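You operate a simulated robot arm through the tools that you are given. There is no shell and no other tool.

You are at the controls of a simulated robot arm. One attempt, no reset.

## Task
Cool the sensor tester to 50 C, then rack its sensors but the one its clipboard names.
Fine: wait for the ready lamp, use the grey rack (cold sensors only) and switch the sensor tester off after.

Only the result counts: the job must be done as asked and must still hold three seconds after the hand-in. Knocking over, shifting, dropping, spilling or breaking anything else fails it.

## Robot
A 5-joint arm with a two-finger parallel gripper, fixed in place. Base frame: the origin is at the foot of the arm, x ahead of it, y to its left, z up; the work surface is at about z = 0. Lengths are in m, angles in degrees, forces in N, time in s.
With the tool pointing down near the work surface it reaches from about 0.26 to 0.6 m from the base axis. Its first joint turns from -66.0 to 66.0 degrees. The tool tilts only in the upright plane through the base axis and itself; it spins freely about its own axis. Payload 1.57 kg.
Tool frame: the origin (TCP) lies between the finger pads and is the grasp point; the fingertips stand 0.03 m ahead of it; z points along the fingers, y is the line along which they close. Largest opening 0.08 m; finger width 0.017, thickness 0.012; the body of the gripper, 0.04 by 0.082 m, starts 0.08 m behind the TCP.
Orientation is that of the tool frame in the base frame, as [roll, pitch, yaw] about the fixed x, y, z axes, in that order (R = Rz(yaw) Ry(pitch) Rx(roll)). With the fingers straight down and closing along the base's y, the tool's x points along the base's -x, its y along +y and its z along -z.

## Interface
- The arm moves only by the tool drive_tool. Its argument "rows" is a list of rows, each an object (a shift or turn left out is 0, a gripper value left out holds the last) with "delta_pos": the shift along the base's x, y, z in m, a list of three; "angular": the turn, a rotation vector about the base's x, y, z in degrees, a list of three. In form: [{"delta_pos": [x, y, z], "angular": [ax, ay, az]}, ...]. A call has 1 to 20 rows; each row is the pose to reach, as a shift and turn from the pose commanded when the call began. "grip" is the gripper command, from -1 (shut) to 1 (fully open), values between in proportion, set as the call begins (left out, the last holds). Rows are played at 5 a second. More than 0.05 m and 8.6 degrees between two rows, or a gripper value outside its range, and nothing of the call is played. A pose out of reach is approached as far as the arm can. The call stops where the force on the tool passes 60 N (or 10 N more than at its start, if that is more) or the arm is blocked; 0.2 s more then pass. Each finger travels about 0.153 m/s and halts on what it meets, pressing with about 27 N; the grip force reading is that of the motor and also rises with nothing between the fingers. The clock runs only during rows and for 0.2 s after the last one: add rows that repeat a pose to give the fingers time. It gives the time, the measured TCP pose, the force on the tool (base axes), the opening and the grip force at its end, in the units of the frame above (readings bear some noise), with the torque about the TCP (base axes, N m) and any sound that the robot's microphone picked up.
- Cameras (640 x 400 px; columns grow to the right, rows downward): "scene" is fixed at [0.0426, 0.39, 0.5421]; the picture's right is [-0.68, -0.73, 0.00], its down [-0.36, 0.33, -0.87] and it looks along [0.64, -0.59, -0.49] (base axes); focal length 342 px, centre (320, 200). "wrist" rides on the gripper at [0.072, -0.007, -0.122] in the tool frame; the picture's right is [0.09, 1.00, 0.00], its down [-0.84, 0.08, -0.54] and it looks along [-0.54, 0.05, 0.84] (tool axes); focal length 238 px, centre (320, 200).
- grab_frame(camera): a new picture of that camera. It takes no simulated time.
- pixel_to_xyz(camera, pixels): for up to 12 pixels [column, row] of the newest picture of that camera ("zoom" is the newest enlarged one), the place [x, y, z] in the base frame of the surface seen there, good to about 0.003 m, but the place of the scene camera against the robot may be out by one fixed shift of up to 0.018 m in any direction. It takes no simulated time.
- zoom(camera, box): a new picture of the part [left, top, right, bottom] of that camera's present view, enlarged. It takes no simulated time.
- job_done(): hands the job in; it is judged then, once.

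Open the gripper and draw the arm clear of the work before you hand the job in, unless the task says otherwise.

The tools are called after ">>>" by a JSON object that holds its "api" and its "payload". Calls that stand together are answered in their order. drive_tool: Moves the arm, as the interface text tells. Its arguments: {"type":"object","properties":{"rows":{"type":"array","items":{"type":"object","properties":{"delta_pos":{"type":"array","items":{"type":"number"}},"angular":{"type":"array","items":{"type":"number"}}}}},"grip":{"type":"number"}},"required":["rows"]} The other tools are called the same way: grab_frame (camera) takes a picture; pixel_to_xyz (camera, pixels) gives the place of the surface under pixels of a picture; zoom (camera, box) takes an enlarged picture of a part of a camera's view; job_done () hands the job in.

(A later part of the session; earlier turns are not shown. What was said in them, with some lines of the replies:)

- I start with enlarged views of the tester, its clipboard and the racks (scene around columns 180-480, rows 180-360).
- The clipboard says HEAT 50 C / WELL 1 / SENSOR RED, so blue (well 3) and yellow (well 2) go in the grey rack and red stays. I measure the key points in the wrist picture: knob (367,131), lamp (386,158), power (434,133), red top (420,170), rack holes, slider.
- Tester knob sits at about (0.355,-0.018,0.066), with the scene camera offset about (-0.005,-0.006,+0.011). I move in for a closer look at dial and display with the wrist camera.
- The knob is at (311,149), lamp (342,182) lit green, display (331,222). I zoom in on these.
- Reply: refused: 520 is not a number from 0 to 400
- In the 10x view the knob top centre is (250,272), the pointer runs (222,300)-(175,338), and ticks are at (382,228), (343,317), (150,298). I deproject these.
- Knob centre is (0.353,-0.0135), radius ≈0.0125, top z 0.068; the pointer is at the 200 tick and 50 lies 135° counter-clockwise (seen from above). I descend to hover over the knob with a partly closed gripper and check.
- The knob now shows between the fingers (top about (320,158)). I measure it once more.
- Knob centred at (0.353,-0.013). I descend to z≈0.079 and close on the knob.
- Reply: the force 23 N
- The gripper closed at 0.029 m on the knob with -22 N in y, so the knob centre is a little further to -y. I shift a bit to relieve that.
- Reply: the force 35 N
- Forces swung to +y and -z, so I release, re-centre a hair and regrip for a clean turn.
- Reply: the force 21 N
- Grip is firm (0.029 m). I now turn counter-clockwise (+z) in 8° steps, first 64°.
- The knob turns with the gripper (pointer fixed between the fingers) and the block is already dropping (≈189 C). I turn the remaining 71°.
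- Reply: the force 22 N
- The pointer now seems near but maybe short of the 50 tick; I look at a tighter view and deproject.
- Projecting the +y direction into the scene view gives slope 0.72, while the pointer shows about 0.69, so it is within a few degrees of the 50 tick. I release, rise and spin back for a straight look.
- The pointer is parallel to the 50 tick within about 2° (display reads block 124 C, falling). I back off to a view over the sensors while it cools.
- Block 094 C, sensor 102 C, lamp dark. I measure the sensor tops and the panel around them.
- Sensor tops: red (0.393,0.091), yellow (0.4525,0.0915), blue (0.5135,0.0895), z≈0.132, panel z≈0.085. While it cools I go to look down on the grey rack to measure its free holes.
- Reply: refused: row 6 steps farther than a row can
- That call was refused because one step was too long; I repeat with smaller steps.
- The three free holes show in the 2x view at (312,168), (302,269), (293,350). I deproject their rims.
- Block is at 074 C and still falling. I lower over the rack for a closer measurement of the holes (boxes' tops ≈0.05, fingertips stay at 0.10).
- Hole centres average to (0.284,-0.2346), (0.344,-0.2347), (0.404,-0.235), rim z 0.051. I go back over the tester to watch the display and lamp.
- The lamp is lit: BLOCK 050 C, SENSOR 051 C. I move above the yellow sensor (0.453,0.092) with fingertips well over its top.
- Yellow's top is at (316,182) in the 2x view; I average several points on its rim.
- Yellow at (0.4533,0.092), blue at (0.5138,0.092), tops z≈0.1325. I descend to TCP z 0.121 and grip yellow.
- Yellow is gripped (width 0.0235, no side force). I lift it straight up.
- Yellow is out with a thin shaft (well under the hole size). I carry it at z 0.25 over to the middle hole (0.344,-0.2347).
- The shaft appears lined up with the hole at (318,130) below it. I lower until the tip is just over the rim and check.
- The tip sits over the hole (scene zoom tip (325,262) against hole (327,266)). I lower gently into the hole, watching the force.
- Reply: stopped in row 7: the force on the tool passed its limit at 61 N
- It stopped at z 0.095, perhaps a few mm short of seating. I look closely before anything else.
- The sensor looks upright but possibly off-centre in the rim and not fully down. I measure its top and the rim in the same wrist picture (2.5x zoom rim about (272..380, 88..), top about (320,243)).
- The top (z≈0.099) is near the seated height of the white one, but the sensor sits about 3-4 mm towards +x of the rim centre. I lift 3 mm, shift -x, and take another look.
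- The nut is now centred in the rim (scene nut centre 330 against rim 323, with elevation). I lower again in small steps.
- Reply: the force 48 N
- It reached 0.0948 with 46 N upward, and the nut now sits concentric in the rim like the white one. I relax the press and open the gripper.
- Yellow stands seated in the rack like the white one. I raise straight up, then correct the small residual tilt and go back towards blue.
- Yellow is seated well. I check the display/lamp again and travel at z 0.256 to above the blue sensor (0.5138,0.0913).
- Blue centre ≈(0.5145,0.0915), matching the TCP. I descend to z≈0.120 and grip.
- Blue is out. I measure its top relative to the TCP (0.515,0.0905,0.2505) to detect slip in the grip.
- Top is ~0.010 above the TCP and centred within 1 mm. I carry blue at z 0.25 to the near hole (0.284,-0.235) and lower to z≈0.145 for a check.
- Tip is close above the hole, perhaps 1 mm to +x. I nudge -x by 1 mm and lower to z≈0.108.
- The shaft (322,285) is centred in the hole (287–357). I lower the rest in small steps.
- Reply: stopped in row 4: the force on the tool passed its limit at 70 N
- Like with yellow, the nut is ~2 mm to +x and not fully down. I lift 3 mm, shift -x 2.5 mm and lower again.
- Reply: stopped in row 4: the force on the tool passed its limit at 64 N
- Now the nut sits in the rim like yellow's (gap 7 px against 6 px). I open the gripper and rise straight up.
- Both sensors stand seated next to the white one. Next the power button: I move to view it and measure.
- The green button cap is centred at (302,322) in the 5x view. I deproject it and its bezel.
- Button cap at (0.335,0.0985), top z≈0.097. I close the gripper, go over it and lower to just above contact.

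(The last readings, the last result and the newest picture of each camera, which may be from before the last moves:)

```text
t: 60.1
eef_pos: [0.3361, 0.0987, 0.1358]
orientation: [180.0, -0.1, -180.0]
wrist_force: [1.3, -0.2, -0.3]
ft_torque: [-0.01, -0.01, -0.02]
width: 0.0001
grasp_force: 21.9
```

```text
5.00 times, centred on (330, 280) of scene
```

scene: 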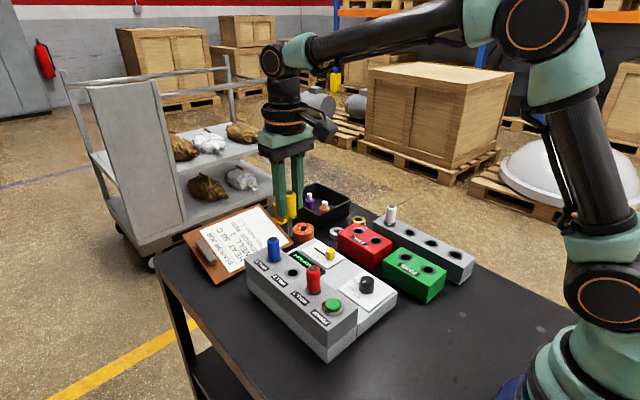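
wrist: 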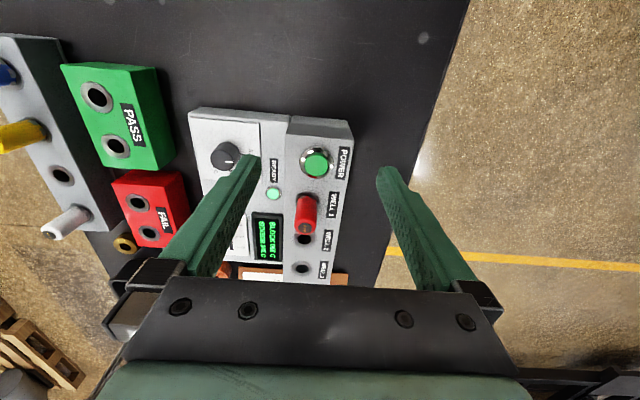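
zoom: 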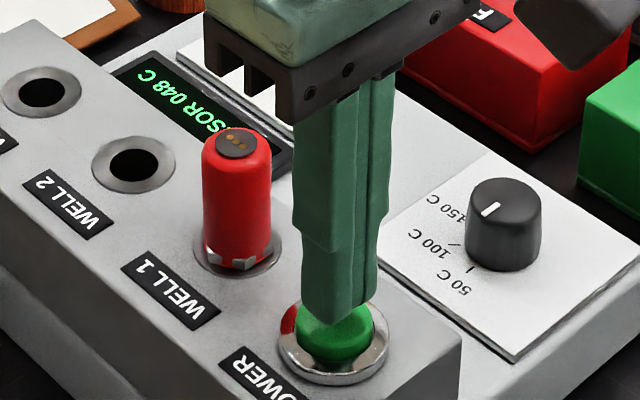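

The fingertips are right above the cap. I press slowly, then back off in the same call.

>>> {"api": "drive_tool", "payload": {"rows": [{"delta_pos": [0, 0, -0.005]}, {"delta_pos": [0, 0, -0.008]}, {"delta_pos": [0, 0, -0.0105]}, {"delta_pos": [0, 0, -0.0125]}]}}

>>> {"api": "zoom", "payload": {"camera": "scene", "box": [270, 230, 370, 320]}}

```text
t: 61.1
eef_pos: [0.3353, 0.0984, 0.1225]
orientation: [-180.0, -0.1, 179.9]
wrist_force: [-1.2, -2.6, 9.1]
ft_torque: [-0.09, 0.03, -0.02]
width: 0.0
grasp_force: 20.8
heard: click
```

```text
4.44 times, centred on (320, 275) of scene
```

zoom: 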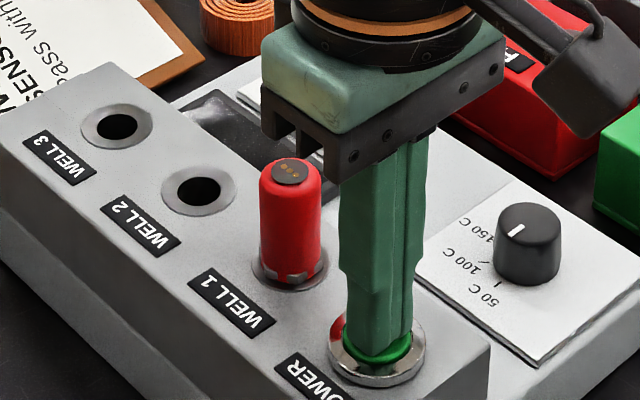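

A click was heard and the display went dark, so the tester is off. I lift straight up and draw clear, then check everything.

>>> {"api": "drive_tool", "payload": {"rows": [{"delta_pos": [0, 0, 0.02]}, {"delta_pos": [0, 0, 0.05]}, {"delta_pos": [0, 0, 0.09]}, {"delta_pos": [-0.01, -0.03, 0.13]}, {"delta_pos": [-0.03, -0.07, 0.15]}, {"delta_pos": [-0.03, -0.11, 0.17]}, {"delta_pos": [-0.03, -0.11, 0.17]}], "grip": -1}}

>>> {"api": "drive_tool", "payload": {"rows": [{"delta_pos": [0, -0.03, 0.03]}, {"delta_pos": [0, -0.06, 0.06]}, {"delta_pos": [0, -0.09, 0.08]}, {"delta_pos": [0, -0.09, 0.08]}], "grip": 1}}

>>> {"api": "grab_frame", "payload": {"camera": "scene"}}

>>> {"api": "grab_frame", "payload": {"camera": "wrist"}}

>>> {"api": "zoom", "payload": {"camera": "scene", "box": [240, 200, 480, 350]}}

>>> {"api": "zoom", "payload": {"camera": "wrist", "box": [220, 60, 460, 280]}}

```text
refused: row 4 steps farther than a row can; nothing moved
```

```text
t: 62.1
eef_pos: [0.337, 0.0081, 0.2022]
orientation: [180.0, -0.1, -179.9]
wrist_force: [0.1, 0.2, -0.2]
ft_torque: [0.0, 0.01, -0.02]
width: 0.08
grasp_force: 0.1
```

```text
taken
```

scene: 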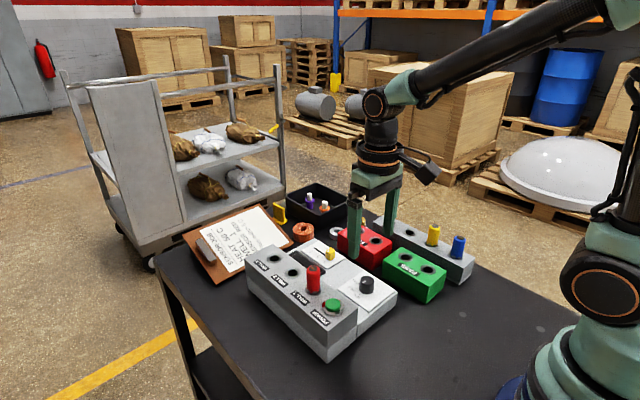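

```text
taken
```

wrist: 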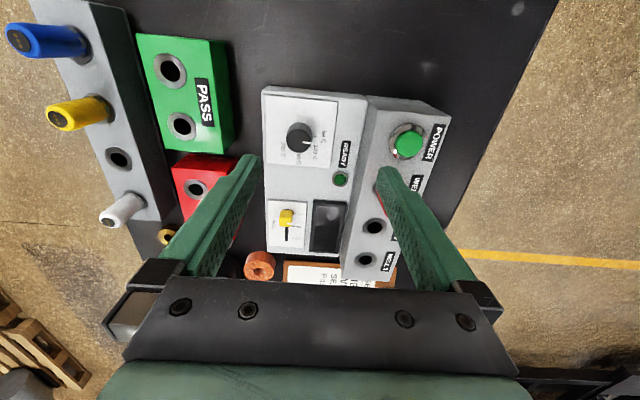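

```text
2.67 times, centred on (360, 275) of scene
```

zoom: 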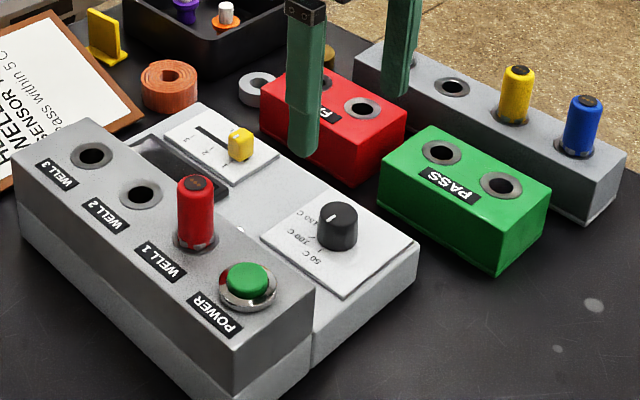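

```text
1.82 times, centred on (340, 170) of wrist
```

zoom: 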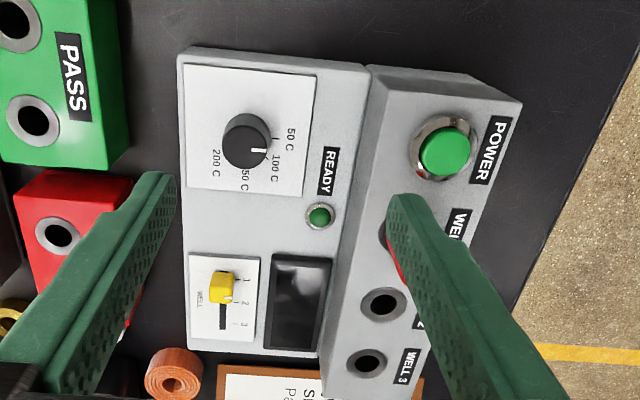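

The first lift was refused for step size, but the second call rose clear with nothing disturbed: display dark, lamp off, red in well 1, yellow and blue racked. I raise the arm further away, then do a last check.

>>> {"api": "drive_tool", "payload": {"rows": [{"delta_pos": [0, -0.02, 0.04]}, {"delta_pos": [-0.01, -0.05, 0.08]}, {"delta_pos": [-0.03, -0.08, 0.11]}, {"delta_pos": [-0.035, -0.11, 0.14]}, {"delta_pos": [-0.035, -0.11, 0.16]}, {"delta_pos": [-0.035, -0.11, 0.16]}], "grip": 1}}

>>> {"api": "grab_frame", "payload": {"camera": "scene"}}

>>> {"api": "zoom", "payload": {"camera": "scene", "box": [240, 200, 480, 350]}}

>>> {"api": "grab_frame", "payload": {"camera": "wrist"}}

```text
refused: row 2 steps farther than a row can; nothing moved
```

```text
taken
```

scene: 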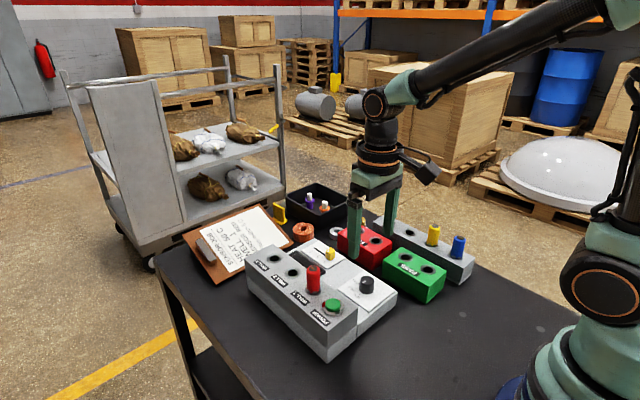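

```text
2.67 times, centred on (360, 275) of scene
```

zoom: 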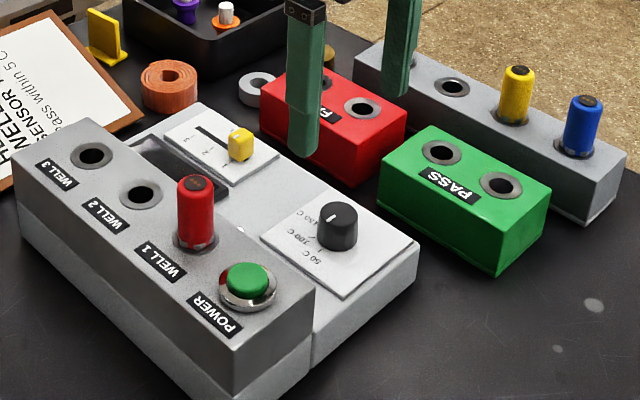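

```text
taken
```

wrist: 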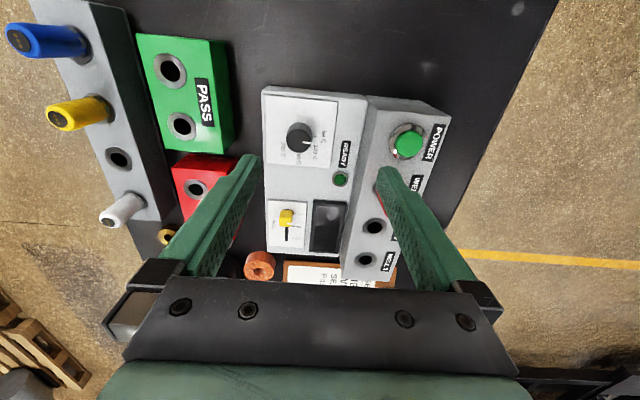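

That call's steps were just over the limit; I raise the arm in smaller steps.

>>> {"api": "drive_tool", "payload": {"rows": [{"delta_pos": [0, 0, 0.04]}, {"delta_pos": [0, -0.01, 0.08]}, {"delta_pos": [-0.01, -0.03, 0.11]}, {"delta_pos": [-0.02, -0.06, 0.135]}, {"delta_pos": [-0.03, -0.09, 0.155]}, {"delta_pos": [-0.035, -0.11, 0.17]}, {"delta_pos": [-0.035, -0.11, 0.17]}], "grip": 1}}

>>> {"api": "grab_frame", "payload": {"camera": "wrist"}}

>>> {"api": "zoom", "payload": {"camera": "scene", "box": [240, 180, 480, 350]}}

>>> {"api": "zoom", "payload": {"camera": "wrist", "box": [310, 70, 470, 230]}}

```text
t: 63.7
eef_pos: [0.3013, -0.1022, 0.3735]
orientation: [179.9, -0.1, -180.0]
wrist_force: [-0.9, 0.1, 0.7]
ft_torque: [0.0, -0.03, 0.01]
width: 0.0801
grasp_force: 0.0
```

```text
taken
```

wrist: 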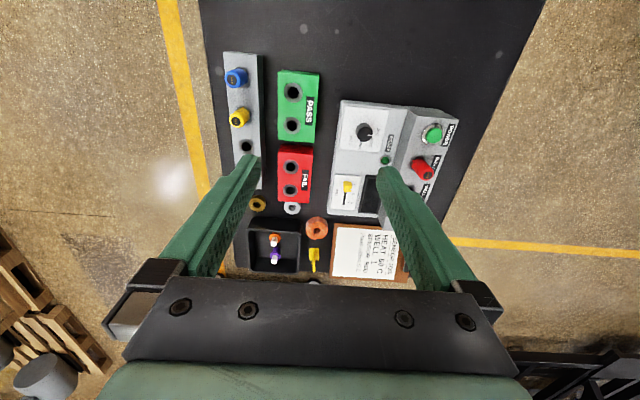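

```text
2.35 times, centred on (360, 265) of scene
```

zoom: 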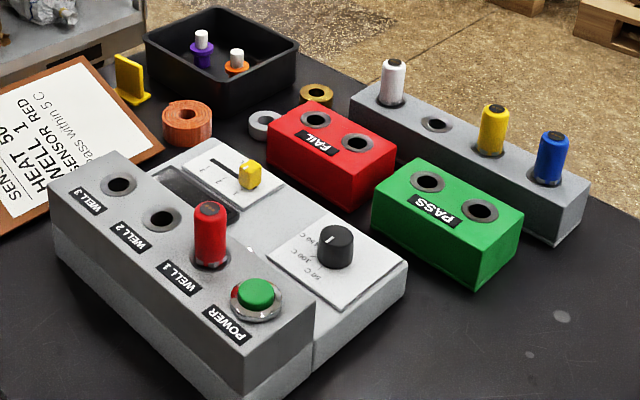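

```text
2.50 times, centred on (390, 150) of wrist
```

zoom: 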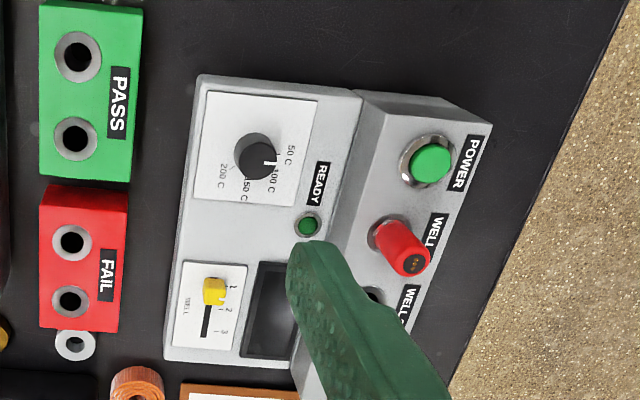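

All done: dial at 50, tester off (display and lamp dark), yellow and blue seated in the grey rack, red left in well 1, arm clear with the gripper open. I hand in.

>>> {"api": "job_done", "payload": {}}

```text
The job is handed in.
```

The sensor tester was cooled to 50 C, its blue and yellow sensors are in the grey rack, and it is now switched off. I've handed the job in.

- **Cooling:** I turned the dial from 200 C to 50 C and waited for the ready lamp. When it lit, the display read block 050 C and sensor 051 C.
- **Sensors:** The clipboard names red in well 1, so red stays there. Yellow is in the second hole of the grey rack from the arm and blue in the nearest one. The white sensor already in the rack was not touched.
- **Placing them:** Both sensors stopped a few millimetres off-centre on the first try, when the arm hit its 60 N force limit. I lifted each slightly, shifted it and lowered it again. In the last pictures both stand upright and level with the white one.
- **Power off:** One press of the power button gave a click, and the display and ready lamp went dark.

After the press, a lift command was refused for too large a step. The next move therefore drew the gripper sideways off the button while rising and opening. The pictures afterwards show nothing else moved.
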